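You operate a simulated robot arm through the tools that you are given. There is no shell and no other tool. Be economical: measure what you need, move in short steps, check, and stop when the job is done.

The job below is to be done with a simulated two-armed robot. You get a single attempt, and the scene is never put back.

JOB
Shut the purple lid. Put the paper disc on the top of the steel rack away on the middle shelf of the grey shelving. Take the blue pad and put it on the cells shelf. Put one of the markers from the top of the steel rack on top of the green-rim dial. Press the monitor ch button two times. Press the green zero button three times. Pick up the green short tube with one hand, pass it to the other hand and put it on the weights shelf. Take the shorter grey tube and put it on the top of the steel rack. The order is free. Set down upright: blue pad, green short tube.

Only the result counts: the job must be done as asked and must still hold three seconds after the hand-in. Knocking over, shifting, dropping, spilling or breaking anything else fails it. Lids that push on must go on centred and level and be pressed home; caps that screw on are set level and turned clockwise until they are tight.

ROBOT AND FRAMES
Two 7-joint arms with two-finger parallel grippers on one trunk, on a base that drives. Base frame: it is fixed to the floor where the robot stands at the start and does not move with it; the origin is under the middle of the robot, x ahead of it, y to its left, z up. Readings come in mm, degrees, newtons and seconds.
The left shoulder is at the start at [20, 113, 1197], the right one opposite. With the tool pointing down near the work surface each hand reaches from about 240 to 620 mm from the robot's upright axis, wherever it stands, measured 20 degrees to its own side. Places, roughly: blue pad (5x4x6 cm) [1000, -1800, 900]; cells shelf [-100, -4800, 500]; green short tube (5x5x10 cm) [1200, -2300, 1000]; green zero button [1200, -2300, 1000]; green-rim dial [750, -1500, 1000]; marker [1000, -1750, 1000]; middle shelf of the grey shelving [-3900, -5400, 900]; monitor ch button [1200, -1800, 1100]; paper disc (6x8x3 cm) [1000, -1100, 900]; purple lid [500, 100, 900]; shorter grey tube (6x6x23 cm) [1100, -3400, 1100]; top of the steel rack [1100, -1700, 900]; weights shelf [-200, -4400, 500]. Payload 1.57 kg a hand.
Tool frame (each hand has its own): the origin (TCP) lies between the finger pads and is the grasp point; the fingertips stand 30 mm ahead of it; z points along the fingers, y is the line along which they close. Largest opening 80 mm; finger width 17, thickness 12; the body of the gripper, 40 by 82 mm, starts 80 mm behind the TCP.
Orientation is told as [roll, pitch, yaw] about the base's x, y, z axes, in that order, counted from this pose: with the fingers straight down and closing along the base's y, the tool's x points along the base's -x, its y along +y and its z along -z.

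CONTROLS
- The arms move only by the tool nudge_tool. It takes "left_increments", "right_increments" or both (then of equal length, played together; a hand with none holds still); each is one flat list of numbers, 6 for each row, row after row: the shift along the tool's x, y, z in mm, then the turn, a rotation vector about the tool's x, y, z in degrees. In form: [x, y, z, ax, ay, az, x, y, z, ax, ay, az, ...]. A call has 1 to 10 rows; each row is the pose to reach, as a shift and turn from the pose commanded when the call began, along the tool's axes at that moment. "left_grip" and "right_grip" are, for a hand that has rows, the closure in counts, from 0 (fully open) to 255 (shut), set as the call begins (left out, the last holds). Each row takes 0.2 s and may step no farther than 50 mm and 8.6 degrees from the row before; otherwise, or with a gripper value out of range, the whole call is refused. A pose out of reach is approached as far as the arm can. The call stops where the force on the tool passes 40 N (or 10 N more than at its start, if that is more) or the arm is blocked; 0.2 s more then pass. The fingers move at their own pace (about 45 mm/s each) and stop on an object; they squeeze with about 38 N. The grip force told is the motor's: it shows also when the fingers shut on nothing. Time passes only in rows, and 0.2 s behind the last, so rows that repeat a pose let the fingers close. The reply holds the time, the measured pose of the TCP, the force on the tool along the base axes, the opening and the grip force, in the units named above and with some noise, with the torque about the TCP (base axes, N m) and any sound that the robot's microphone picked up.
- Cameras (640 x 400 px; columns grow to the right, rows downward): "scene" is now at [82.7, 8.1, 1318.2]; the picture's right is [-0.11, -0.99, 0.00], its down [-0.65, 0.07, -0.75] and it looks along [0.75, -0.08, -0.66] (base axes); focal length 282 px, centre (320, 200). "left" rides on the left gripper at [72, 7, -122] in its tool frame; the picture's right is [-0.09, 1.00, 0.00], its down [-0.84, -0.08, -0.54] and it looks along [-0.54, -0.05, 0.84] (tool axes); focal length 238 px, centre (320, 200). "right" rides on the right gripper at [72, -7, -122] in its tool frame; the picture's right is [0.09, 1.00, 0.00], its down [-0.84, 0.08, -0.54] and it looks along [-0.54, 0.05, 0.84] (tool axes); focal length 238 px, centre (320, 200). There is no depth. A picture from a camera that has moved, and an enlarged one, comes with that camera's place and axes in the base frame and with its lens. The place of the scene camera against the robot may be out by one fixed shift of up to 25 mm in any direction.
- snapshot(camera): a new picture of that camera. The clock stands still meanwhile.
- raise_lower(by): slides the trunk up (or, below 0, down) by that many mm; the arms and the scene camera ride with it, the base frame stays. It gives what a move gives, with no picture.
- drive_base(legs): drives the robot by 1 to 6 legs, each [ahead, left, turn to the left] in mm, mm and degrees, along the robot's own axes; the way and the turn of a leg run together, so that a leg with both is an arc; at most 1500 mm and 180 degrees a leg. The arms and the cameras ride along, it lands a little off, and it stops where it bumps. It gives what a move gives.
- turn_head(pan, tilt): turns the head with the scene camera to pan (to the left, within 80 degrees either way) and tilt (down, from -29 to 69), counted from straight ahead of the robot. It gives what a move gives.
- inspect(camera, box): a new picture of the part [left, top, right, bottom] of that camera's present view, enlarged. The clock stands still meanwhile.
- job_done(): hands the job in; it is judged then, once.

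Go step by step. Nothing tells you exact positions but the pictures and the camera data: compare them with the known pose of the tool, close in by small moves and look again before you grip or let go. The budget is 207 turns and 202 pictures, counting those below and the enlarged ones. Unless the task says otherwise, let go and move clear before handing in.

The tools are called after "Emit:" as name(argument=value, ...) on one line, values as JSON. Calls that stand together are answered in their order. nudge_tool: Moves the arms, as the interface text tells. Its arguments: {"type":"object","properties":{"left_increments":{"type":"array","items":{"type":"number"}},"left_grip":{"type":"number"},"right_increments":{"type":"array","items":{"type":"number"}},"right_grip":{"type":"number"}},"required":[]} The other tools are called the same way: raise_lower (by) slides the trunk up or down; drive_base (legs) drives the base; turn_head (pan, tilt) turns the head that bears the scene camera; snapshot (camera) takes a picture; inspect (camera, box) takes an enlarged picture of a part of a camera's view; job_done () hands the job in.

At the start:

```text
time_s: 0.0
left_tcp_pos: [439.9, 178.5, 1067.7]
left_tool_rot: [0.0, 0.0, 0.0]
left_force: [-0.6, -0.5, -0.4]
left_torque: [0.01, -0.01, 0.01]
left_opening: 80.1
left_gripper_force: 0.1
right_tcp_pos: [421.4, -191.2, 1039.5]
right_tool_rot: [0.1, -0.1, -0.1]
right_force: [-1.1, -0.6, 0.1]
right_torque: [-0.01, -0.01, 0.01]
right_opening: 80.0
right_gripper_force: 0.0
trunk travel left (down, up): [-250.0, 320.0]
robot x, y, heading: [1.4, 3.4, -0.2]
head pan, tilt: [-6.3, 41.2]
```

scene: 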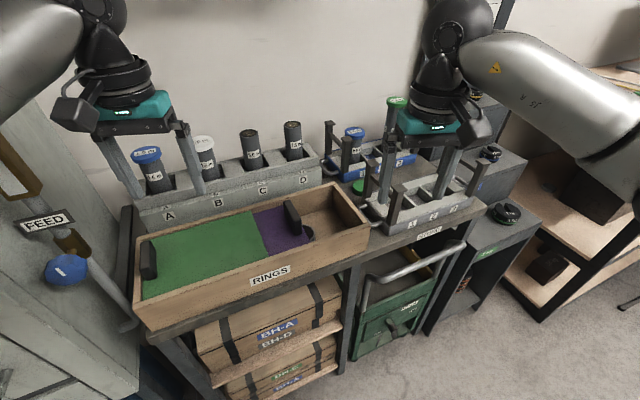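
right: 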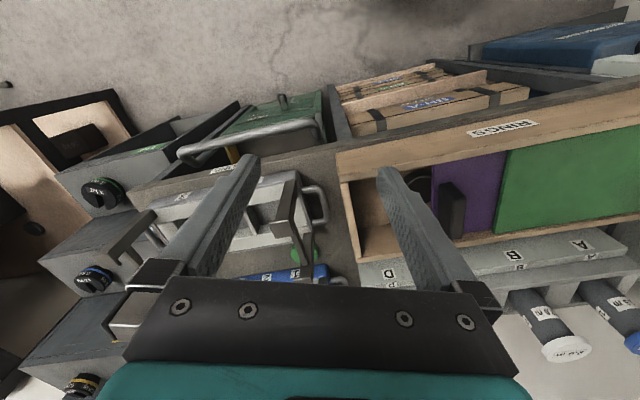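
left: 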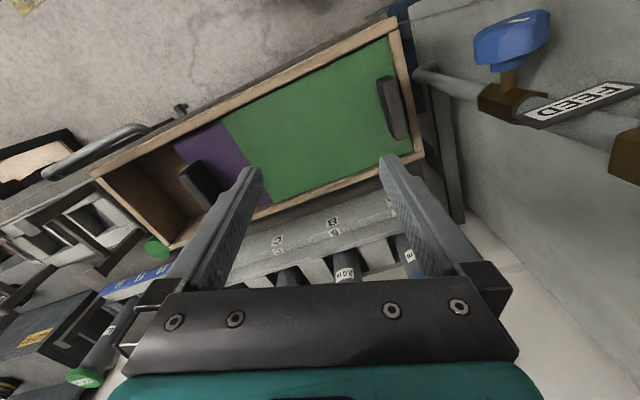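

I see a tool bench with the RINGS box (green and purple sliding lids) ahead. I'll look closer at the lid and look around first.

Emit:
inspect(camera="scene", box=[120, 160, 400, 335])

Emit:
turn_head(pan=-60, tilt=20)

Emit:
snapshot(camera="scene")

```text
2.29 times, centred on (260, 248) of scene
camera zoom: at [82.7, 8.1, 1318.2], right [-0.11, -0.99, 0.0], down [-0.65, 0.07, -0.75], along [0.75, -0.08, -0.66], focal length 644 px, centre (457, 91)
```

zoom: 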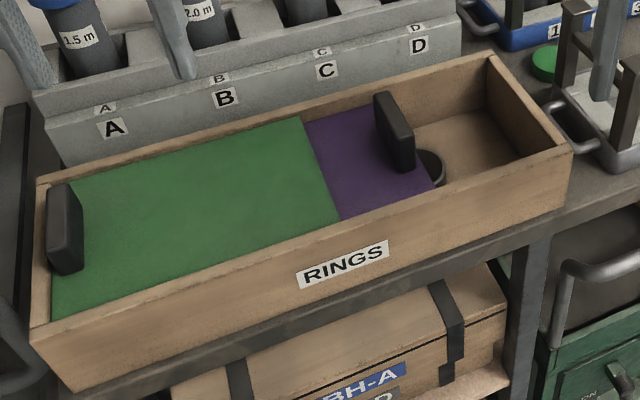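

```text
time_s: 1.2
left_tcp_pos: [441.1, 178.5, 1066.8]
left_tool_rot: [0.0, 0.1, -0.1]
left_force: [0.5, 0.8, -0.9]
left_torque: [0.03, 0.02, 0.01]
left_opening: 80.0
left_gripper_force: 0.0
right_tcp_pos: [420.9, -192.4, 1038.4]
right_tool_rot: [-0.1, -0.1, -0.1]
right_force: [0.7, 0.4, 0.3]
right_torque: [-0.02, 0.02, 0.01]
right_opening: 79.9
right_gripper_force: 0.0
trunk travel left (down, up): [-250.0, 320.0]
robot x, y, heading: [-0.2, 1.5, -0.1]
head pan, tilt: [-60.0, 20.0]
```

```text
197 pictures are left
camera scene: at [45.6, -63.3, 1351.3], right [-0.87, -0.5, 0.0], down [-0.17, 0.3, -0.94], along [0.47, -0.81, -0.34], focal length 282 px, centre (320, 200)
```

scene: 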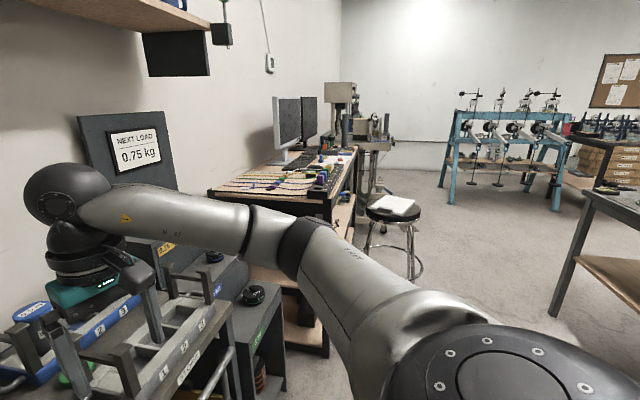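

The purple lid slides to the right in the RINGS box; its handle sits near [516, 1, 897] with the box turned about +18°. I'll bring the closed left fingers in behind the handle (left side).

Emit:
nudge_tool(left_increments=[-12, -27, 10, 0, 0, -4, -24, -54, 30, 0, 0, -8, -37, -80, 60, 0, 0, -12, -49, -107, 90, 0, 0, -16, -61, -134, 107, 0, 0, -17.7], left_grip=255)

Emit:
turn_head(pan=-6, tilt=50)

Emit:
snapshot(camera="left")

Emit:
snapshot(camera="scene")

```text
time_s: 2.4
left_tcp_pos: [499.7, 44.5, 960.5]
left_tool_rot: [0.0, 0.1, 17.8]
left_force: [-0.1, 0.4, -0.1]
left_torque: [0.01, -0.01, 0.0]
left_opening: 0.0
left_gripper_force: 15.1
right_tcp_pos: [420.8, -192.6, 1038.3]
right_tool_rot: [0.0, 0.0, 0.0]
right_force: [-0.3, -0.1, -0.8]
right_torque: [-0.03, 0.0, -0.04]
right_opening: 80.1
right_gripper_force: 0.0
trunk travel left (down, up): [-250.0, 320.0]
robot x, y, heading: [-2.0, -0.3, 0.2]
head pan, tilt: [-60.0, 20.0]
```

```text
time_s: 3.6
left_tcp_pos: [500.9, 45.9, 959.1]
left_tool_rot: [0.0, 0.1, 17.5]
left_force: [-0.6, -0.1, -0.3]
left_torque: [-0.02, 0.01, -0.04]
left_opening: 0.0
left_gripper_force: 21.2
right_tcp_pos: [421.2, -190.8, 1039.0]
right_tool_rot: [0.1, -0.1, 0.1]
right_force: [-0.6, -0.2, 0.1]
right_torque: [0.04, 0.0, 0.0]
right_opening: 80.0
right_gripper_force: 0.2
trunk travel left (down, up): [-250.0, 320.0]
robot x, y, heading: [1.9, -1.0, 0.0]
head pan, tilt: [-6.0, 50.0]
```

```text
196 pictures are left
camera left: at [430.8, 29.1, 1081.9], right [-0.21, 0.98, 0.0], down [0.82, 0.18, 0.54], along [0.53, 0.12, -0.84], focal length 238 px, centre (320, 200)
```

left: 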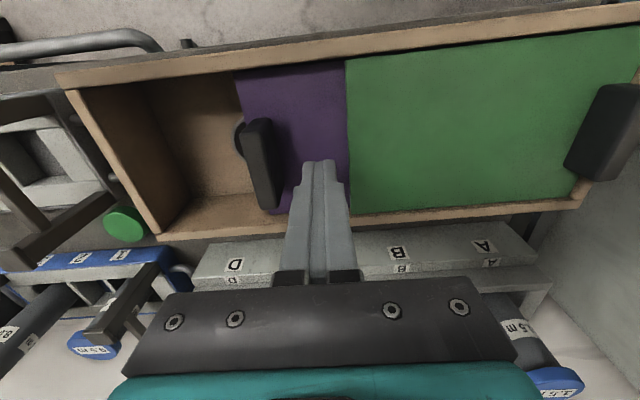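

```text
195 pictures are left
camera scene: at [75.6, 9.2, 1305.8], right [-0.11, -0.99, 0.0], down [-0.76, 0.08, -0.64], along [0.64, -0.07, -0.77], focal length 282 px, centre (320, 200)
```

scene: 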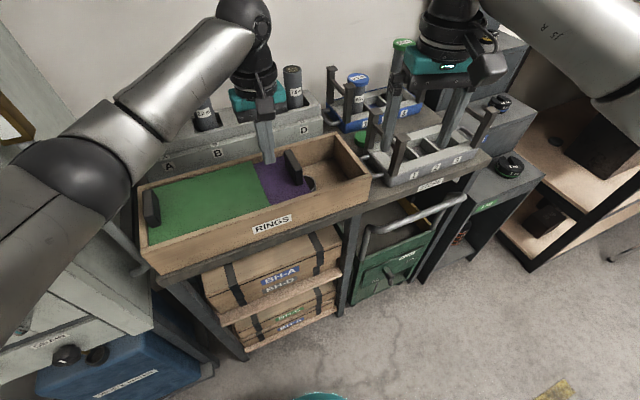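

Handle is about 50 mm to the right of the fingers along the box axis. I lower and begin pushing.

Emit:
nudge_tool(left_increments=[-7, 0, 20, 0, 0, 0, -7, 0, 38, 0, 0, 0, -7, -15, 38, 0, 0, 0, -7, -30, 38, 0, 0, 0, -7, -40, 38, 0, 0, 0, -7, -50, 38, 0, 0, 0])

Emit:
snapshot(camera="left")

```text
time_s: 5.0
left_tcp_pos: [522.1, -1.5, 923.3]
left_tool_rot: [0.0, 0.1, 17.7]
left_force: [-0.7, -0.1, 0.2]
left_torque: [0.01, -0.01, 0.0]
left_opening: 0.0
left_gripper_force: 21.3
right_tcp_pos: [419.7, -191.3, 1040.3]
right_tool_rot: [0.1, 0.0, 0.0]
right_force: [0.3, 0.1, -0.4]
right_torque: [-0.04, 0.02, 0.02]
right_opening: 80.2
right_gripper_force: 0.1
trunk travel left (down, up): [-250.0, 320.0]
robot x, y, heading: [-3.4, -2.1, -0.0]
head pan, tilt: [-6.0, 50.0]
```

```text
194 pictures are left
camera left: at [453.0, -19.0, 1045.3], right [-0.21, 0.98, 0.0], down [0.82, 0.18, 0.54], along [0.53, 0.12, -0.84], focal length 238 px, centre (320, 200)
```

left: 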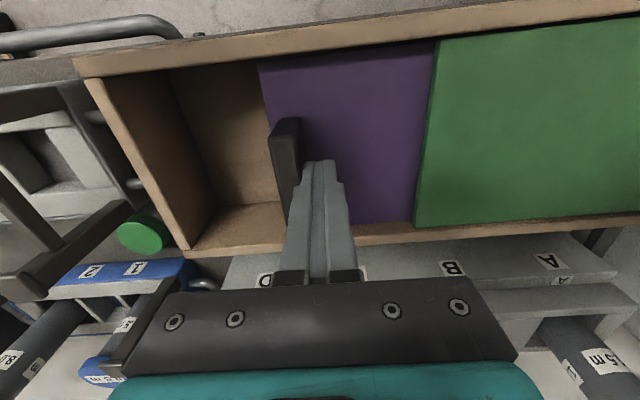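

The lid slides with the fingers and almost no force. Pushing on.

Emit:
nudge_tool(left_increments=[0, -10, 0, 0, 0, 0, 0, -20, 0, 0, 0, 0, 0, -30, 0, 0, 0, 0, 0, -40, 0, 0, 0, 0, 0, -48, 0, 0, 0, 0, 0, -54, 0, 0, 0, 0])

Emit:
snapshot(camera="left")

```text
time_s: 6.5
left_tcp_pos: [530.1, -47.4, 923.2]
left_tool_rot: [0.0, 0.0, 17.6]
left_force: [0.0, 0.7, 0.1]
left_torque: [0.02, -0.02, 0.03]
left_opening: 0.2
left_gripper_force: 21.3
left hand out of reach, approached as far as the arm can: row 5, 6
right_tcp_pos: [421.1, -191.7, 1038.6]
right_tool_rot: [0.0, 0.0, 0.0]
right_force: [0.2, 0.1, 0.4]
right_torque: [0.02, -0.02, 0.01]
right_opening: 79.9
right_gripper_force: 0.1
trunk travel left (down, up): [-250.0, 320.0]
robot x, y, heading: [-3.6, 1.1, 0.1]
head pan, tilt: [-6.0, 50.0]
```

```text
193 pictures are left
camera left: at [460.8, -64.6, 1045.3], right [-0.21, 0.98, 0.0], down [0.82, 0.18, 0.54], along [0.53, 0.12, -0.84], focal length 238 px, centre (320, 200)
```

left: 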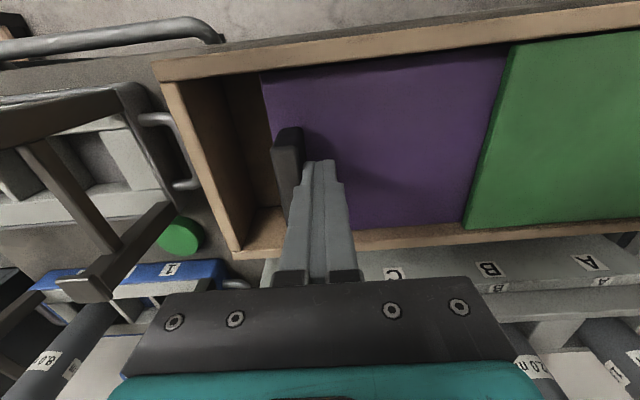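

The left arm ran out of reach with some gap left. I'll lift both hands, shift the base along the bench to the right, and finish the push.

Emit:
nudge_tool(left_increments=[0, 10, 0, 0, 0, 0, 0, 10, -45, 0, 0, 0, 0, 10, -90, 0, 0, 0, 0, 10, -130, 0, 0, 0], right_increments=[0, 0, -40, 0, 0, 0, 0, 0, -80, 0, 0, 0, 0, 0, -120, 0, 0, 0, 0, 0, -150, 0, 0, 0])

Emit:
drive_base(legs=[[30, -110, 0]])

Emit:
snapshot(camera="left")

```text
time_s: 7.5
left_tcp_pos: [527.0, -36.7, 1053.4]
left_tool_rot: [0.0, 0.1, 17.7]
left_force: [-0.7, 0.5, 0.4]
left_torque: [-0.01, -0.03, -0.04]
left_opening: 0.1
left_gripper_force: 21.2
right_tcp_pos: [420.9, -191.3, 1191.9]
right_tool_rot: [0.0, 0.0, 0.0]
right_force: [-0.6, 0.3, 0.1]
right_torque: [0.0, 0.03, 0.03]
right_opening: 80.0
right_gripper_force: 0.1
trunk travel left (down, up): [-250.0, 320.0]
robot x, y, heading: [-1.8, 1.4, -0.0]
head pan, tilt: [-6.0, 50.0]
```

```text
time_s: 8.7
left_tcp_pos: [557.1, -147.2, 1053.3]
left_tool_rot: [0.1, 0.1, 17.6]
left_force: [0.2, -0.5, -0.4]
left_torque: [0.04, 0.04, -0.05]
left_opening: 0.0
left_gripper_force: 21.3
right_tcp_pos: [451.7, -301.9, 1189.2]
right_tool_rot: [0.0, 0.0, -0.1]
right_force: [0.1, 0.4, 1.1]
right_torque: [0.06, 0.0, 0.0]
right_opening: 79.9
right_gripper_force: 0.1
trunk travel left (down, up): [-250.0, 320.0]
robot x, y, heading: [26.8, -108.0, -0.0]
head pan, tilt: [-6.0, 50.0]
```

```text
192 pictures are left
camera left: at [487.1, -163.5, 1174.4], right [-0.21, 0.98, 0.0], down [0.82, 0.18, 0.54], along [0.53, 0.12, -0.84], focal length 238 px, centre (320, 200)
```

left: 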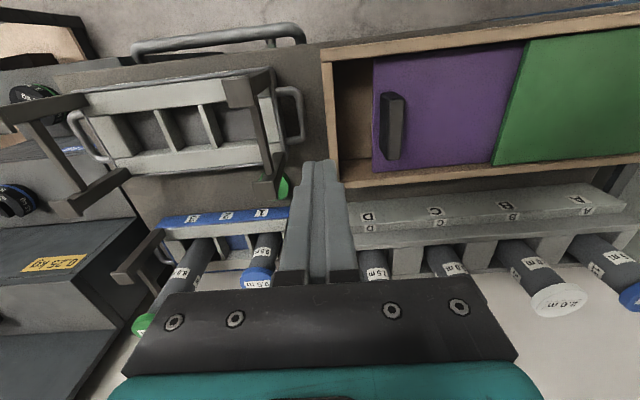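

Emit:
nudge_tool(left_increments=[0, 40, 0, 0, 0, 0, 2, 80, 0, 0, 0, 0, 4, 116, 0, 0, 0, 0, 4, 116, 45, 0, 0, 0, 4, 116, 90, 0, 0, 0, 4, 116, 130, 0, 0, 0, 4, 104, 130, 0, 0, 0])

Emit:
snapshot(camera="left")

```text
time_s: 10.3
left_tcp_pos: [519.5, -49.4, 921.6]
left_tool_rot: [0.0, 0.1, 17.5]
left_force: [0.4, 0.3, -0.1]
left_torque: [-0.03, 0.01, -0.02]
left_opening: 0.0
left_gripper_force: 21.3
right_tcp_pos: [451.9, -301.3, 1190.8]
right_tool_rot: [0.0, 0.1, -0.1]
right_force: [0.5, 0.1, 0.1]
right_torque: [0.05, 0.0, -0.04]
right_opening: 79.9
right_gripper_force: 0.1
trunk travel left (down, up): [-250.0, 320.0]
robot x, y, heading: [30.6, -110.6, 0.1]
head pan, tilt: [-6.0, 50.0]
```

```text
191 pictures are left
camera left: at [449.6, -66.2, 1044.2], right [-0.21, 0.98, 0.0], down [0.82, 0.18, 0.54], along [0.53, 0.11, -0.84], focal length 238 px, centre (320, 200)
```

left: 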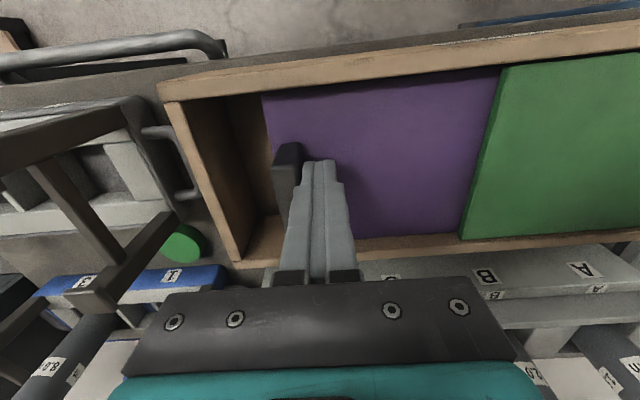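

Emit:
nudge_tool(left_increments=[0, -10, 0, 0, 0, 0, 0, -20, 0, 0, 0, 0, 0, -26, 0, 0, 0, 0, 0, -29, 0, 0, 0, 0, 0, -32, 0, 0, 0, 0])

Emit:
snapshot(camera="left")

```text
time_s: 11.5
left_tcp_pos: [531.1, -79.3, 923.1]
left_tool_rot: [-0.1, -0.1, 17.6]
left_force: [-0.6, 1.8, 0.1]
left_torque: [0.01, 0.01, 0.01]
left_opening: 0.0
left_gripper_force: 21.3
right_tcp_pos: [450.0, -301.2, 1192.1]
right_tool_rot: [0.0, 0.0, -0.2]
right_force: [-0.7, 1.2, 1.0]
right_torque: [0.01, -0.02, 0.04]
right_opening: 80.2
right_gripper_force: 0.1
trunk travel left (down, up): [-250.0, 320.0]
robot x, y, heading: [26.4, -109.0, -0.1]
head pan, tilt: [-6.0, 50.0]
```

```text
190 pictures are left
camera left: at [460.7, -95.6, 1044.9], right [-0.21, 0.98, 0.0], down [0.82, 0.18, 0.54], along [0.53, 0.11, -0.84], focal length 238 px, centre (320, 200)
```

left: 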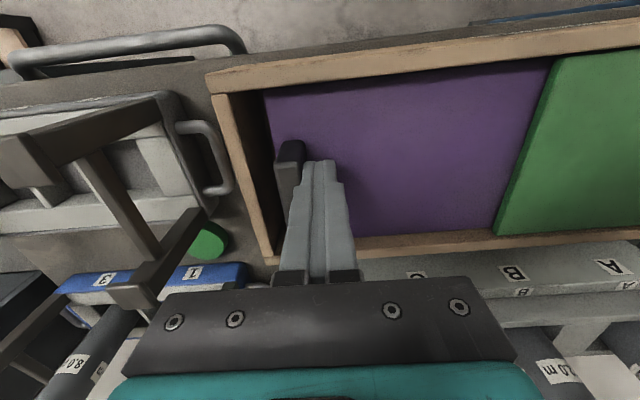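

Emit:
nudge_tool(left_increments=[0, -4, 0, 0, 0, 0, 0, -8, 0, 0, 0, 0, 0, -12, 0, 0, 0, 0, 0, -15, 0, 0, 0, 0, 0, -17, 0, 0, 0, 0])

Emit:
snapshot(camera="left")

```text
time_s: 12.7
left_tcp_pos: [536.7, -93.9, 921.8]
left_tool_rot: [0.1, 0.0, 17.6]
left_force: [0.5, 2.3, 2.1]
left_torque: [0.01, -0.01, 0.01]
left_opening: 0.1
left_gripper_force: 21.3
right_tcp_pos: [451.2, -301.2, 1191.5]
right_tool_rot: [0.0, 0.0, 0.0]
right_force: [0.6, 0.4, 0.8]
right_torque: [0.03, -0.01, 0.03]
right_opening: 80.1
right_gripper_force: 0.0
trunk travel left (down, up): [-250.0, 320.0]
robot x, y, heading: [30.3, -109.7, -0.1]
head pan, tilt: [-6.0, 50.0]
```

```text
189 pictures are left
camera left: at [466.3, -110.6, 1044.5], right [-0.21, 0.98, 0.0], down [0.82, 0.18, 0.54], along [0.53, 0.12, -0.84], focal length 238 px, centre (320, 200)
```

left: 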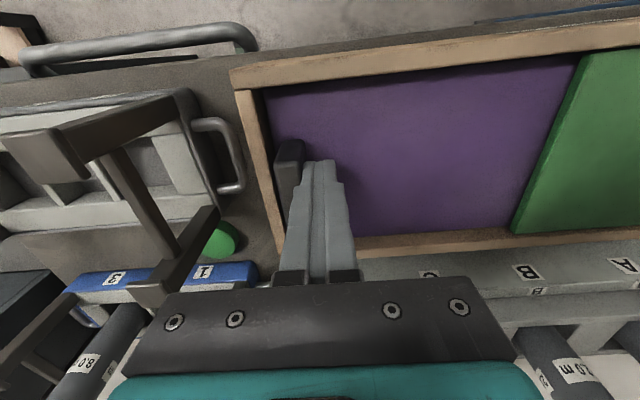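

Almost closed. A few more 2 mm steps until force appears.

Emit:
nudge_tool(left_increments=[0, -2, 0, 0, 0, 0, 0, -4, 0, 0, 0, 0, 0, -6, 0, 0, 0, 0])

Emit:
inspect(camera="left", box=[210, 50, 370, 270])

```text
time_s: 13.5
left_tcp_pos: [536.2, -96.4, 922.6]
left_tool_rot: [0.2, 0.1, 17.9]
left_force: [-7.4, 16.2, 3.9]
left_torque: [0.15, 0.02, 0.13]
left_opening: 0.0
left_gripper_force: 21.0
right_tcp_pos: [450.2, -298.6, 1190.6]
right_tool_rot: [-0.1, -0.2, -0.1]
right_force: [-0.2, -0.3, -0.1]
right_torque: [0.03, -0.01, 0.02]
right_opening: 80.1
right_gripper_force: 0.0
trunk travel left (down, up): [-250.0, 320.0]
robot x, y, heading: [28.3, -108.9, -0.0]
head pan, tilt: [-6.0, 50.0]
```

```text
1.82 times, centred on (290, 160) of left
camera zoom: at [467.1, -113.5, 1044.3], right [-0.22, 0.98, 0.0], down [0.82, 0.18, 0.54], along [0.53, 0.12, -0.84], focal length 433 px, centre (374, 273)
```

zoom: 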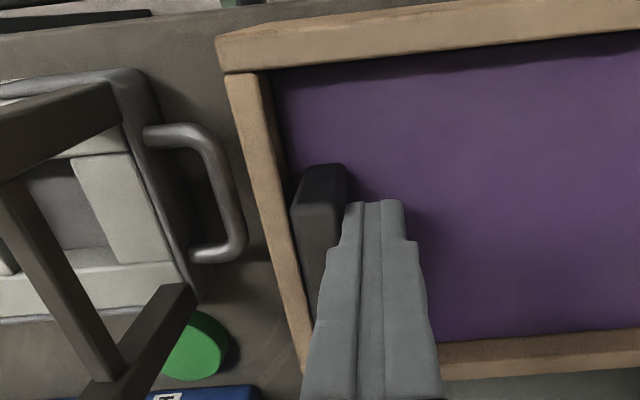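

The lid is home (about 18 N reaction). I back off, lift and look toward the right.

Emit:
nudge_tool(left_increments=[0, 18, 0, 0, 0, 0, 0, 18, -50, 0, 0, 0, 0, 18, -100, 0, 0, 0, 0, 18, -150, 0, 0, 0, 0, 18, -200, 0, 0, 6, 0, 18, -240, 0, 0, 14], left_grip=0)

Emit:
turn_head(pan=-55, tilt=25)

Emit:
snapshot(camera="scene")

Emit:
snapshot(camera="left")

```text
time_s: 14.9
left_tcp_pos: [533.1, -83.8, 1163.8]
left_tool_rot: [-0.1, 0.1, 3.6]
left_force: [0.7, -0.9, 0.8]
left_torque: [0.01, -0.04, -0.01]
left_opening: 80.2
left_gripper_force: 0.0
right_tcp_pos: [450.4, -302.5, 1190.4]
right_tool_rot: [0.0, 0.1, -0.1]
right_force: [0.3, 0.0, -0.7]
right_torque: [0.01, 0.0, -0.02]
right_opening: 80.0
right_gripper_force: 0.1
trunk travel left (down, up): [-250.0, 320.0]
robot x, y, heading: [28.4, -109.7, -0.2]
head pan, tilt: [-6.0, 50.0]
```

```text
time_s: 16.0
left_tcp_pos: [532.6, -81.6, 1163.5]
left_tool_rot: [0.1, 0.0, 3.6]
left_force: [-0.1, -0.3, 0.2]
left_torque: [-0.01, -0.01, -0.02]
left_opening: 79.8
left_gripper_force: 0.0
right_tcp_pos: [451.0, -302.4, 1191.0]
right_tool_rot: [0.1, 0.0, -0.1]
right_force: [-1.0, -0.6, 0.1]
right_torque: [-0.04, -0.01, -0.01]
right_opening: 80.2
right_gripper_force: 0.1
trunk travel left (down, up): [-250.0, 320.0]
robot x, y, heading: [29.1, -109.0, -0.1]
head pan, tilt: [-55.0, 25.0]
```

```text
187 pictures are left
camera scene: at [81.2, -167.3, 1343.2], right [-0.82, -0.57, 0.0], down [-0.24, 0.35, -0.91], along [0.52, -0.74, -0.42], focal length 282 px, centre (320, 200)
```

scene: 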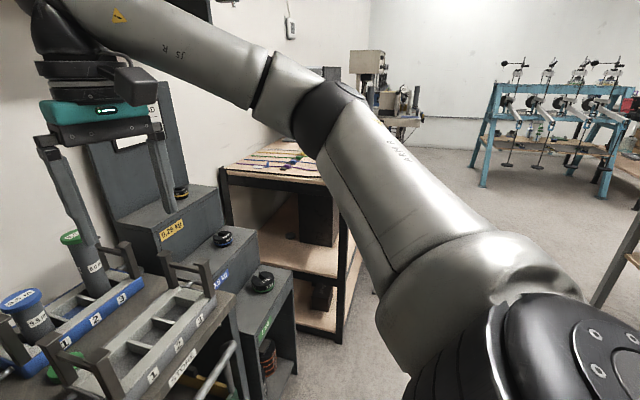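

```text
186 pictures are left
camera left: at [460.7, -81.4, 1285.6], right [0.03, 1.0, 0.0], down [0.84, -0.02, 0.54], along [0.54, -0.02, -0.84], focal length 238 px, centre (320, 200)
```

left: 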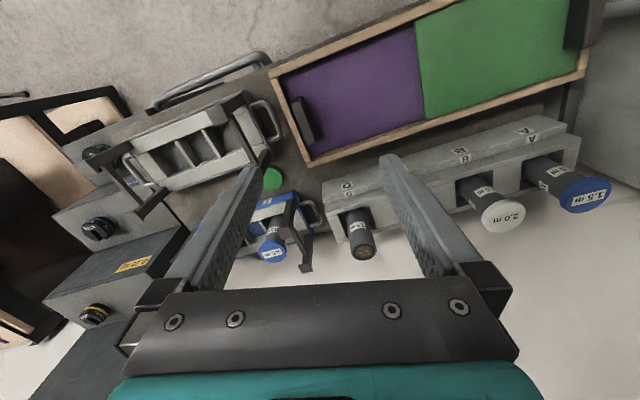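

The purple lid is closed. Now I back off and drive along to the steel rack, keeping well away from the stool.

Emit:
drive_base(legs=[[-100, -300, 0], [0, -700, 0], [0, 0, 18]])

Emit:
turn_head(pan=-25, tilt=30)

Emit:
snapshot(camera="scene")

```text
time_s: 22.6
left_tcp_pos: [400.0, -935.6, 1163.8]
left_tool_rot: [0.0, 0.1, 22.2]
left_force: [0.8, -0.8, 0.1]
left_torque: [-0.04, 0.0, -0.01]
left_opening: 80.0
left_gripper_force: 0.1
right_tcp_pos: [392.9, -1169.0, 1190.7]
right_tool_rot: [0.1, 0.0, 18.6]
right_force: [-0.7, 0.7, 1.2]
right_torque: [0.01, -0.01, -0.01]
right_opening: 79.7
right_gripper_force: 0.1
trunk travel left (down, up): [-250.0, 320.0]
robot x, y, heading: [-66.7, -1119.5, 18.6]
head pan, tilt: [-55.0, 25.0]
```

```text
time_s: 23.6
left_tcp_pos: [400.5, -936.2, 1163.7]
left_tool_rot: [0.0, 0.1, 22.0]
left_force: [-0.4, -0.6, 0.2]
left_torque: [0.02, 0.0, -0.01]
left_opening: 79.9
left_gripper_force: 0.0
right_tcp_pos: [392.4, -1169.9, 1191.6]
right_tool_rot: [0.0, 0.0, 18.6]
right_force: [-0.1, -0.1, -0.7]
right_torque: [-0.02, 0.04, -0.01]
right_opening: 80.4
right_gripper_force: 0.0
trunk travel left (down, up): [-250.0, 320.0]
robot x, y, heading: [-67.9, -1120.2, 18.5]
head pan, tilt: [-25.0, 30.0]
```

```text
185 pictures are left
camera scene: at [20.2, -1110.7, 1335.3], right [-0.11, -0.99, 0.0], down [-0.5, 0.06, -0.87], along [0.86, -0.1, -0.5], focal length 282 px, centre (320, 200)
```

scene: 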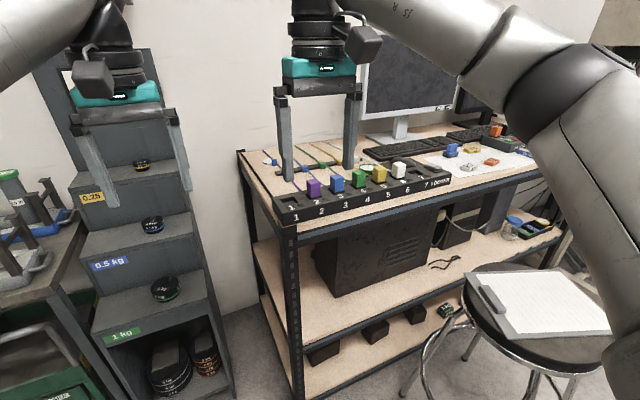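

Emit:
inspect(camera="scene", box=[220, 110, 540, 310])

Emit:
inspect(camera="scene", box=[380, 80, 540, 200])

```text
2.00 times, centred on (380, 210) of scene
camera zoom: at [20.2, -1110.7, 1335.3], right [-0.11, -0.99, 0.0], down [-0.5, 0.06, -0.87], along [0.86, -0.1, -0.5], focal length 564 px, centre (200, 180)
```

zoom: 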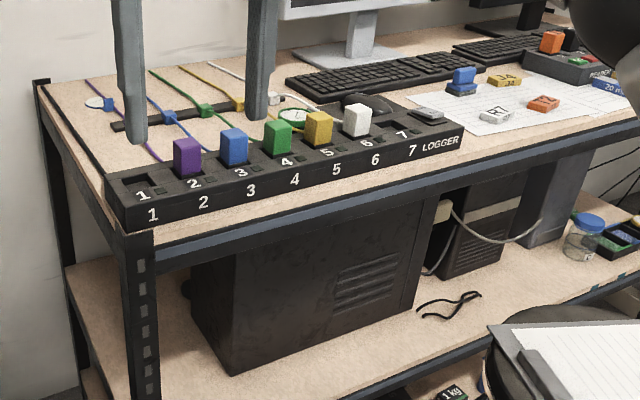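

```text
3.33 times, centred on (460, 140) of scene
camera zoom: at [20.2, -1110.7, 1335.3], right [-0.11, -0.99, 0.0], down [-0.5, 0.06, -0.87], along [0.86, -0.1, -0.5], focal length 940 px, centre (-147, 400)
```

zoom: 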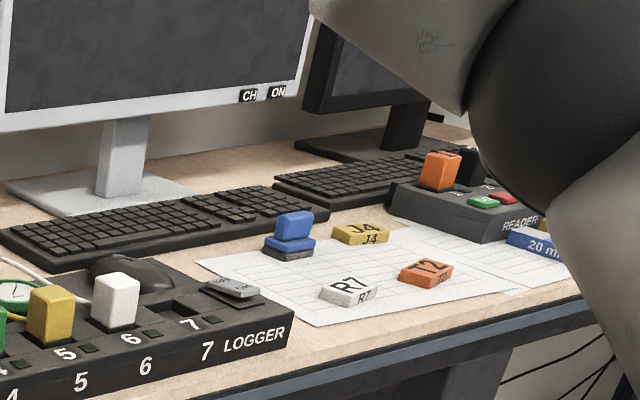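

The steel rack holds cubes in a logger, markers (J4, R7, T2), a blue stamp pad and the reader; a stool with a clipboard stands in front. I'll drive closer in front of the logger and look again.

Emit:
drive_base(legs=[[220, -200, 0]])

Emit:
turn_head(pan=-50, tilt=45)

Emit:
snapshot(camera="scene")

Emit:
snapshot(camera="left")

Emit:
snapshot(camera="right")

```text
time_s: 25.6
left_tcp_pos: [672.1, -1053.1, 1164.1]
left_tool_rot: [0.0, 0.1, 22.2]
left_force: [-0.9, -0.1, 0.0]
left_torque: [0.0, 0.05, 0.01]
left_opening: 79.9
left_gripper_force: 0.0
right_tcp_pos: [664.3, -1285.1, 1190.7]
right_tool_rot: [0.0, 0.0, 18.7]
right_force: [-0.2, 0.1, 0.6]
right_torque: [-0.03, 0.05, 0.03]
right_opening: 79.9
right_gripper_force: 0.1
trunk travel left (down, up): [-250.0, 320.0]
robot x, y, heading: [204.3, -1239.4, 18.8]
head pan, tilt: [-25.0, 30.0]
```

```text
time_s: 26.5
left_tcp_pos: [671.0, -1051.8, 1162.4]
left_tool_rot: [0.0, 0.1, 22.2]
left_force: [-0.9, -0.4, 0.1]
left_torque: [-0.03, 0.01, 0.0]
left_opening: 80.0
left_gripper_force: 0.1
right_tcp_pos: [664.6, -1284.9, 1191.4]
right_tool_rot: [0.0, 0.0, 18.6]
right_force: [-0.4, 0.1, 0.8]
right_torque: [0.0, 0.02, 0.01]
right_opening: 80.0
right_gripper_force: 0.1
trunk travel left (down, up): [-250.0, 320.0]
robot x, y, heading: [203.6, -1234.1, 18.4]
head pan, tilt: [-50.0, 45.0]
```

```text
182 pictures are left
camera scene: at [271.5, -1259.5, 1312.7], right [-0.52, -0.85, 0.0], down [-0.6, 0.37, -0.71], along [0.6, -0.37, -0.71], focal length 282 px, centre (320, 200)
```

scene: 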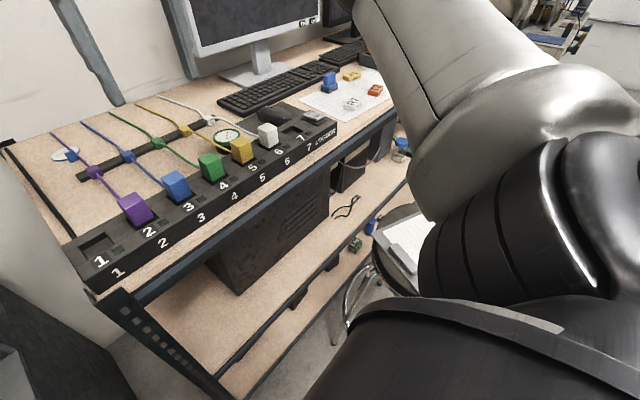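

```text
181 pictures are left
camera left: at [603.1, -1073.6, 1286.0], right [-0.29, 0.96, 0.0], down [0.8, 0.25, 0.54], along [0.52, 0.16, -0.84], focal length 238 px, centre (320, 200)
```

left: 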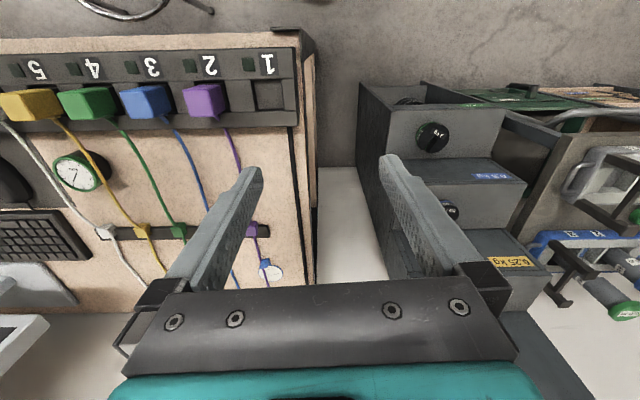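

```text
180 pictures are left
camera right: at [598.3, -1312.7, 1311.6], right [-0.4, 0.91, 0.0], down [0.77, 0.34, 0.54], along [0.5, 0.22, -0.84], focal length 238 px, centre (320, 200)
```

right: 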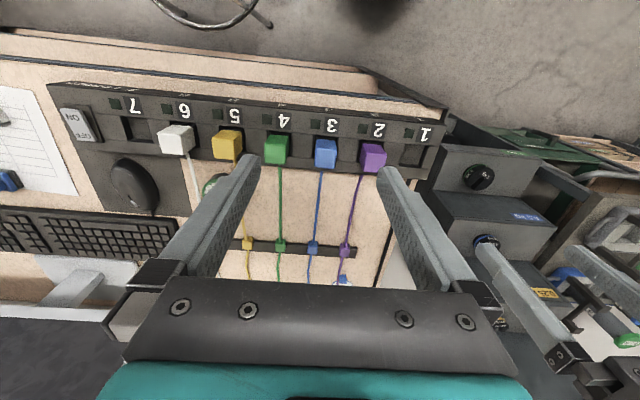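

Emit:
inspect(camera="left", box=[20, 120, 300, 300])

Emit:
inspect(camera="scene", box=[20, 90, 340, 290])

```text
2.22 times, centred on (160, 210) of left
camera zoom: at [603.1, -1073.6, 1286.0], right [-0.29, 0.96, 0.0], down [0.8, 0.25, 0.54], along [0.52, 0.16, -0.84], focal length 530 px, centre (676, 178)
```

zoom: 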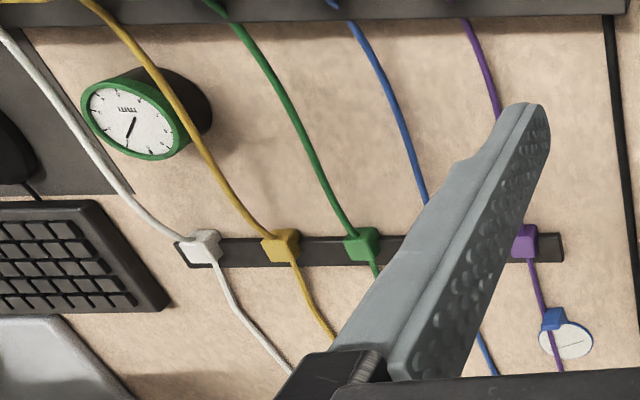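

```text
2.00 times, centred on (180, 190) of scene
camera zoom: at [271.5, -1259.5, 1312.7], right [-0.52, -0.85, 0.0], down [-0.6, 0.37, -0.71], along [0.6, -0.37, -0.71], focal length 564 px, centre (600, 220)
```

zoom: 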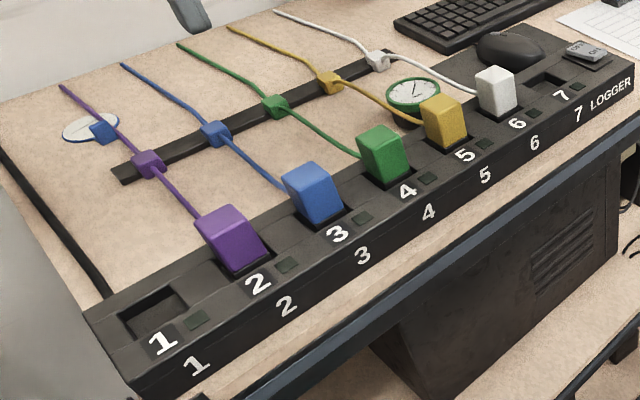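

The disc lies near the rack's back, with a blue tab. I need to know how close the base can get, so I look down at the base and rack edge.

Emit:
turn_head(pan=0, tilt=69)

Emit:
snapshot(camera="scene")

Emit:
turn_head(pan=-80, tilt=60)

Emit:
snapshot(camera="scene")

```text
time_s: 27.7
left_tcp_pos: [672.2, -1050.9, 1163.0]
left_tool_rot: [0.0, 0.0, 22.2]
left_force: [-0.4, 0.4, 0.1]
left_torque: [0.0, 0.01, -0.01]
left_opening: 80.1
left_gripper_force: 0.0
right_tcp_pos: [665.0, -1284.7, 1190.4]
right_tool_rot: [0.0, 0.1, 18.6]
right_force: [-0.9, 0.1, 0.2]
right_torque: [0.0, -0.02, -0.02]
right_opening: 80.0
right_gripper_force: 0.1
trunk travel left (down, up): [-250.0, 320.0]
robot x, y, heading: [204.6, -1238.0, 18.5]
head pan, tilt: [0.0, 68.8]
```

```text
177 pictures are left
camera scene: at [255.1, -1199.4, 1283.8], right [0.32, -0.95, 0.0], down [-0.88, -0.3, -0.36], along [0.34, 0.12, -0.93], focal length 282 px, centre (320, 200)
```

scene: 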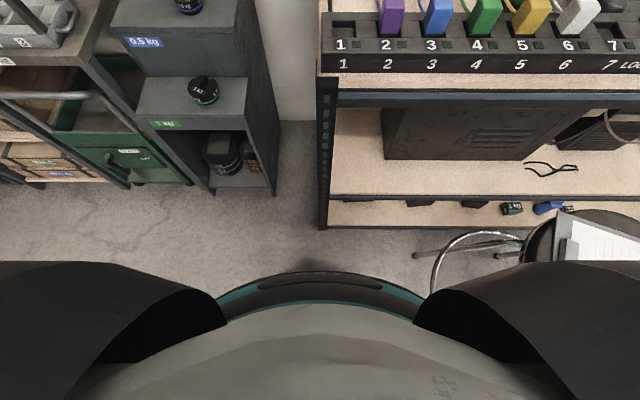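

```text
time_s: 29.2
left_tcp_pos: [670.9, -1052.0, 1164.3]
left_tool_rot: [0.0, 0.2, 22.2]
left_force: [0.1, -0.2, -0.3]
left_torque: [0.0, 0.01, -0.02]
left_opening: 80.2
left_gripper_force: 0.0
right_tcp_pos: [666.0, -1284.1, 1189.9]
right_tool_rot: [0.0, -0.1, 18.6]
right_force: [-0.6, -0.1, 0.3]
right_torque: [-0.04, 0.0, 0.03]
right_opening: 80.0
right_gripper_force: 0.1
trunk travel left (down, up): [-250.0, 320.0]
robot x, y, heading: [207.3, -1237.4, 18.6]
head pan, tilt: [-80.0, 60.0]
```

```text
176 pictures are left
camera scene: at [234.0, -1275.6, 1293.2], right [-0.88, -0.48, 0.0], down [-0.41, 0.76, -0.5], along [0.24, -0.44, -0.87], focal length 282 px, centre (320, 200)
```

scene: 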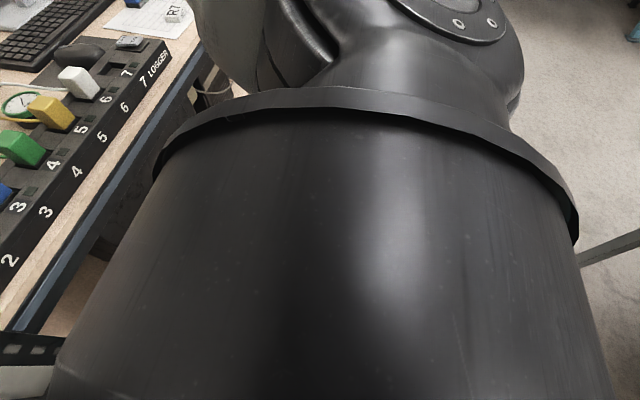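

The base outline matters here (stool and rack edges), so I tilt the left gripper back to view the base with its camera.

Emit:
nudge_tool(left_increments=[20, 0, 0, 0, 8, 0, 40, 0, 0, 0, 16, 0, 60, 0, 0, 0, 24, 0, 80, 0, 0, 0, 32, 0, 100, 0, 0, 0, 40, 0, 120, 0, 0, 0, 48, 0, 130, 0, 0, 0, 56, 0, 130, 0, 0, 0, 62, 0])

Emit:
snapshot(camera="left")

```text
time_s: 31.0
left_tcp_pos: [489.8, -1126.8, 1129.8]
left_tool_rot: [-0.1, 62.0, 22.3]
left_force: [0.6, 0.1, -0.5]
left_torque: [0.03, 0.0, 0.0]
left_opening: 80.1
left_gripper_force: 0.1
left hand out of reach, approached as far as the arm can: row 4, 5, 6, 7, 8
right_tcp_pos: [665.0, -1285.5, 1189.8]
right_tool_rot: [0.1, 0.0, 18.7]
right_force: [0.1, -0.8, -0.8]
right_torque: [0.01, -0.02, 0.03]
right_opening: 80.1
right_gripper_force: 0.1
trunk travel left (down, up): [-250.0, 320.0]
robot x, y, heading: [200.8, -1238.8, 18.5]
head pan, tilt: [-80.0, 60.0]
```

```text
175 pictures are left
camera left: at [556.6, -1093.6, 1251.8], right [-0.34, 0.94, -0.08], down [0.84, 0.26, -0.48], along [-0.43, -0.23, -0.87], focal length 238 px, centre (320, 200)
```

left: 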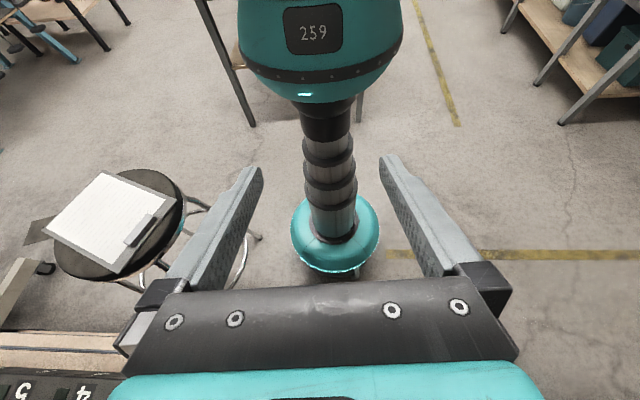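

The base is a round disc of about 216 mm radius, and the stool (feet radius ~270 mm) is around [530, −1800]. I'll go round behind the stool to its far side, from where pads, markers, CH and reader should be reachable.

Emit:
nudge_tool(left_increments=[0, 0, 0, 0, -8, 0, 0, 0, 0, 0, -16, 0, 0, 0, 0, 0, -24, 0, 0, 0, 0, 0, -32, 0, 0, 0, 0, 0, -40, 0, 0, 0, 0, 0, -48, 0, 0, 0, 0, 0, -56, 0, 0, 0, 0, 0, -62, 0])

Emit:
drive_base(legs=[[-430, 0, 0], [0, -1110, 0]])

Emit:
turn_head(pan=10, tilt=35)

Emit:
snapshot(camera="scene")

```text
time_s: 32.8
left_tcp_pos: [489.0, -1124.7, 1131.6]
left_tool_rot: [0.1, -0.1, 22.4]
left_force: [-0.4, 0.3, 0.6]
left_torque: [0.0, -0.01, 0.0]
left_opening: 80.1
left_gripper_force: 0.1
right_tcp_pos: [665.7, -1284.3, 1190.5]
right_tool_rot: [0.0, 0.1, 18.6]
right_force: [-0.6, 0.3, -0.4]
right_torque: [0.01, 0.0, 0.0]
right_opening: 79.9
right_gripper_force: 0.0
trunk travel left (down, up): [-250.0, 320.0]
robot x, y, heading: [204.2, -1236.7, 18.4]
head pan, tilt: [-80.0, 60.0]
```

```text
time_s: 40.8
left_tcp_pos: [425.9, -2326.7, 1130.8]
left_tool_rot: [0.1, 0.0, 21.4]
left_force: [-0.7, 0.3, 0.2]
left_torque: [0.02, -0.03, 0.01]
left_opening: 79.8
left_gripper_force: 0.1
right_tcp_pos: [598.2, -2489.4, 1190.4]
right_tool_rot: [-0.1, 0.1, 17.7]
right_force: [0.3, -1.1, 0.0]
right_torque: [-0.01, 0.01, 0.01]
right_opening: 80.0
right_gripper_force: 0.1
trunk travel left (down, up): [-250.0, 320.0]
robot x, y, heading: [137.2, -2437.7, 17.7]
head pan, tilt: [-80.0, 60.0]
```

```text
time_s: 42.4
left_tcp_pos: [425.2, -2327.1, 1130.4]
left_tool_rot: [0.0, 0.1, 21.4]
left_force: [-0.1, -0.3, 0.0]
left_torque: [0.0, 0.03, 0.03]
left_opening: 79.9
left_gripper_force: 0.1
right_tcp_pos: [598.6, -2489.9, 1190.3]
right_tool_rot: [0.0, 0.0, 17.8]
right_force: [0.6, -1.1, 0.1]
right_torque: [0.02, -0.01, -0.01]
right_opening: 80.0
right_gripper_force: 0.0
trunk travel left (down, up): [-250.0, 320.0]
robot x, y, heading: [137.4, -2434.2, 17.9]
head pan, tilt: [10.0, 35.0]
```

```text
174 pictures are left
camera scene: at [214.7, -2374.4, 1327.5], right [0.47, -0.89, 0.0], down [-0.51, -0.27, -0.82], along [0.72, 0.38, -0.57], focal length 282 px, centre (320, 200)
```

scene: 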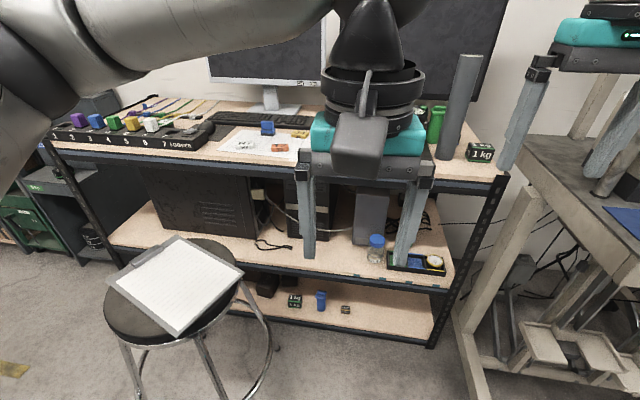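

I'm behind the stool's far side. A tall slab stands on the rack near where my right hand would come, so I pull the right hand back before moving ahead.

Emit:
nudge_tool(right_increments=[45, 0, -15, 0, 0, 0, 90, 0, -30, 0, 0, 0, 130, 0, -40, 0, 0, 0, 160, 0, -50, 0, 0, 0])

Emit:
drive_base(legs=[[400, 0, 0]])

Emit:
turn_head(pan=-5, tilt=35)

Emit:
snapshot(camera="scene")

Emit:
snapshot(camera="right")

Emit:
snapshot(camera="left")

```text
time_s: 43.4
left_tcp_pos: [424.2, -2327.0, 1129.1]
left_tool_rot: [0.0, 0.0, 21.4]
left_force: [-0.2, -0.1, 0.6]
left_torque: [0.0, 0.0, 0.01]
left_opening: 79.9
left_gripper_force: 0.0
right_tcp_pos: [444.9, -2537.9, 1239.6]
right_tool_rot: [-0.1, -0.1, 17.9]
right_force: [-0.8, -0.2, -0.5]
right_torque: [0.01, 0.0, -0.02]
right_opening: 80.1
right_gripper_force: 0.1
trunk travel left (down, up): [-250.0, 320.0]
robot x, y, heading: [135.2, -2439.7, 17.8]
head pan, tilt: [10.0, 35.0]
```

```text
time_s: 45.9
left_tcp_pos: [809.6, -2202.8, 1131.4]
left_tool_rot: [0.0, 0.0, 21.6]
left_force: [0.5, 0.8, 0.1]
left_torque: [0.02, 0.05, -0.05]
left_opening: 80.4
left_gripper_force: 0.0
right_tcp_pos: [830.0, -2412.7, 1240.2]
right_tool_rot: [0.0, -0.1, 17.9]
right_force: [-0.2, -0.2, 0.2]
right_torque: [-0.01, 0.02, 0.03]
right_opening: 80.1
right_gripper_force: 0.1
trunk travel left (down, up): [-250.0, 320.0]
robot x, y, heading: [521.3, -2312.3, 17.9]
head pan, tilt: [10.0, 35.0]
```

```text
time_s: 46.7
left_tcp_pos: [810.1, -2201.8, 1130.4]
left_tool_rot: [-0.1, 0.0, 21.6]
left_force: [-0.4, -0.1, -0.7]
left_torque: [0.01, -0.01, -0.02]
left_opening: 80.0
left_gripper_force: 0.0
right_tcp_pos: [831.6, -2412.6, 1239.1]
right_tool_rot: [0.0, -0.1, 17.8]
right_force: [-0.7, 0.0, -0.6]
right_torque: [-0.01, 0.01, -0.02]
right_opening: 80.2
right_gripper_force: 0.0
trunk travel left (down, up): [-250.0, 320.0]
robot x, y, heading: [525.0, -2310.4, 18.3]
head pan, tilt: [-5.0, 35.0]
```

```text
173 pictures are left
camera scene: at [606.9, -2271.9, 1327.5], right [0.22, -0.97, 0.0], down [-0.56, -0.13, -0.82], along [0.8, 0.18, -0.57], focal length 282 px, centre (320, 200)
```

scene: 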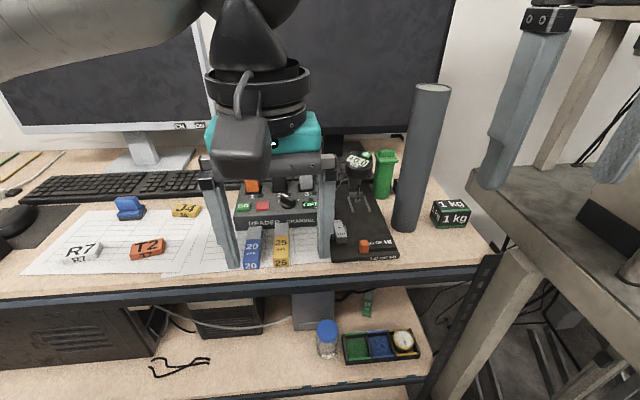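

```text
172 pictures are left
camera right: at [763.5, -2440.3, 1361.7], right [-0.39, 0.92, 0.0], down [0.77, 0.33, 0.54], along [0.5, 0.21, -0.84], focal length 238 px, centre (320, 200)
```

right: 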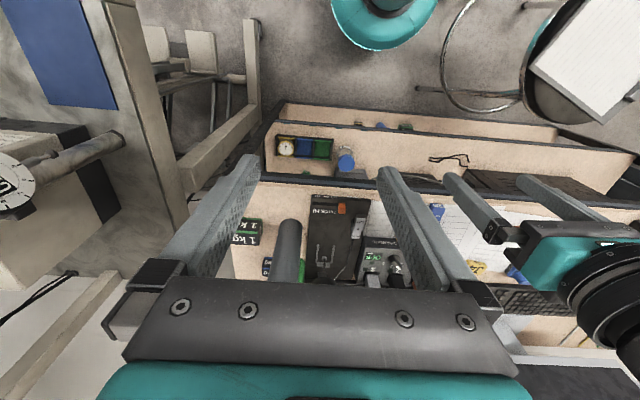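

```text
171 pictures are left
camera left: at [740.6, -2223.4, 1252.8], right [-0.28, 0.96, 0.0], down [0.81, 0.24, 0.54], along [0.52, 0.15, -0.84], focal length 238 px, centre (320, 200)
```

left: 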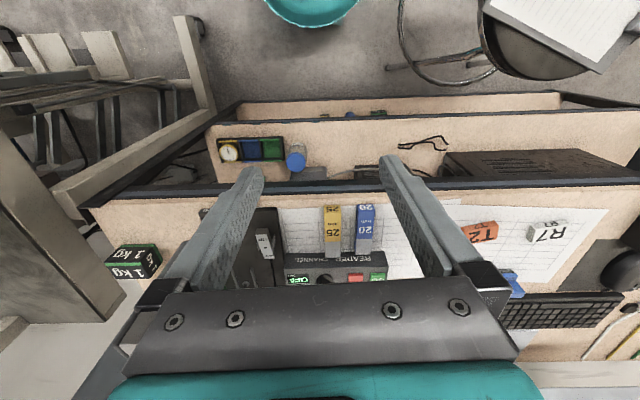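

I see the reader panel, markers, pad and tubes. I enlarge to read the labels.

Emit:
inspect(camera="scene", box=[220, 130, 480, 290])

Emit:
inspect(camera="scene", box=[20, 100, 240, 280])

Emit:
inspect(camera="left", box=[230, 180, 560, 300])

```text
2.46 times, centred on (350, 210) of scene
camera zoom: at [606.9, -2271.9, 1327.5], right [0.22, -0.97, 0.0], down [-0.56, -0.13, -0.82], along [0.8, 0.18, -0.57], focal length 694 px, centre (246, 175)
```

zoom: 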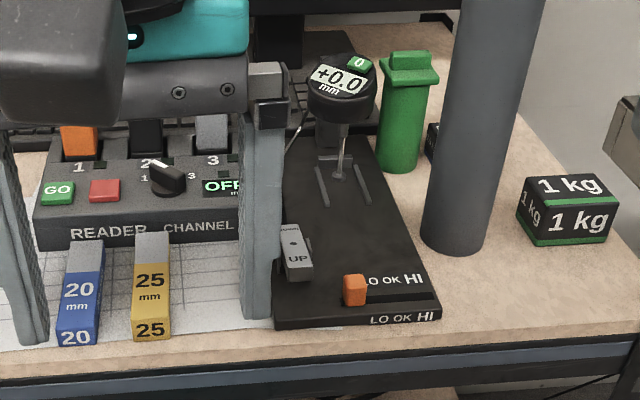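

```text
2.22 times, centred on (130, 190) of scene
camera zoom: at [606.9, -2271.9, 1327.5], right [0.22, -0.97, 0.0], down [-0.56, -0.13, -0.82], along [0.8, 0.18, -0.57], focal length 627 px, centre (742, 222)
```

zoom: 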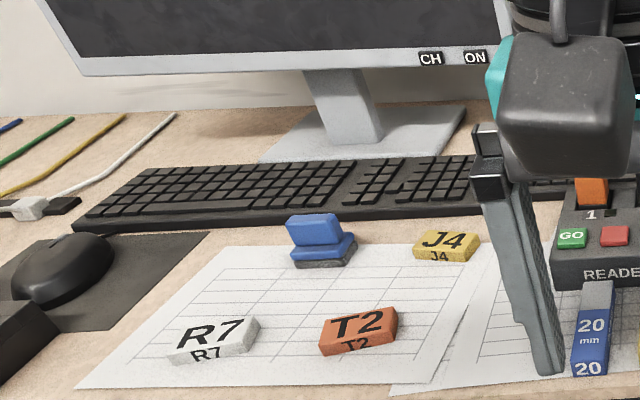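

```text
1.94 times, centred on (395, 240) of left
camera zoom: at [740.6, -2223.4, 1252.8], right [-0.28, 0.96, 0.0], down [0.81, 0.24, 0.54], along [0.52, 0.15, -0.84], focal length 462 px, centre (174, 122)
```

zoom: 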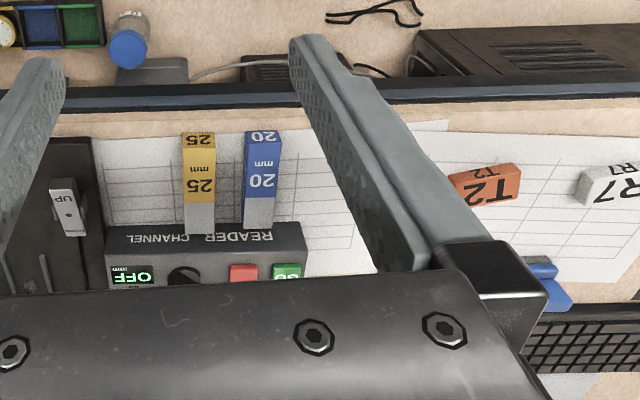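

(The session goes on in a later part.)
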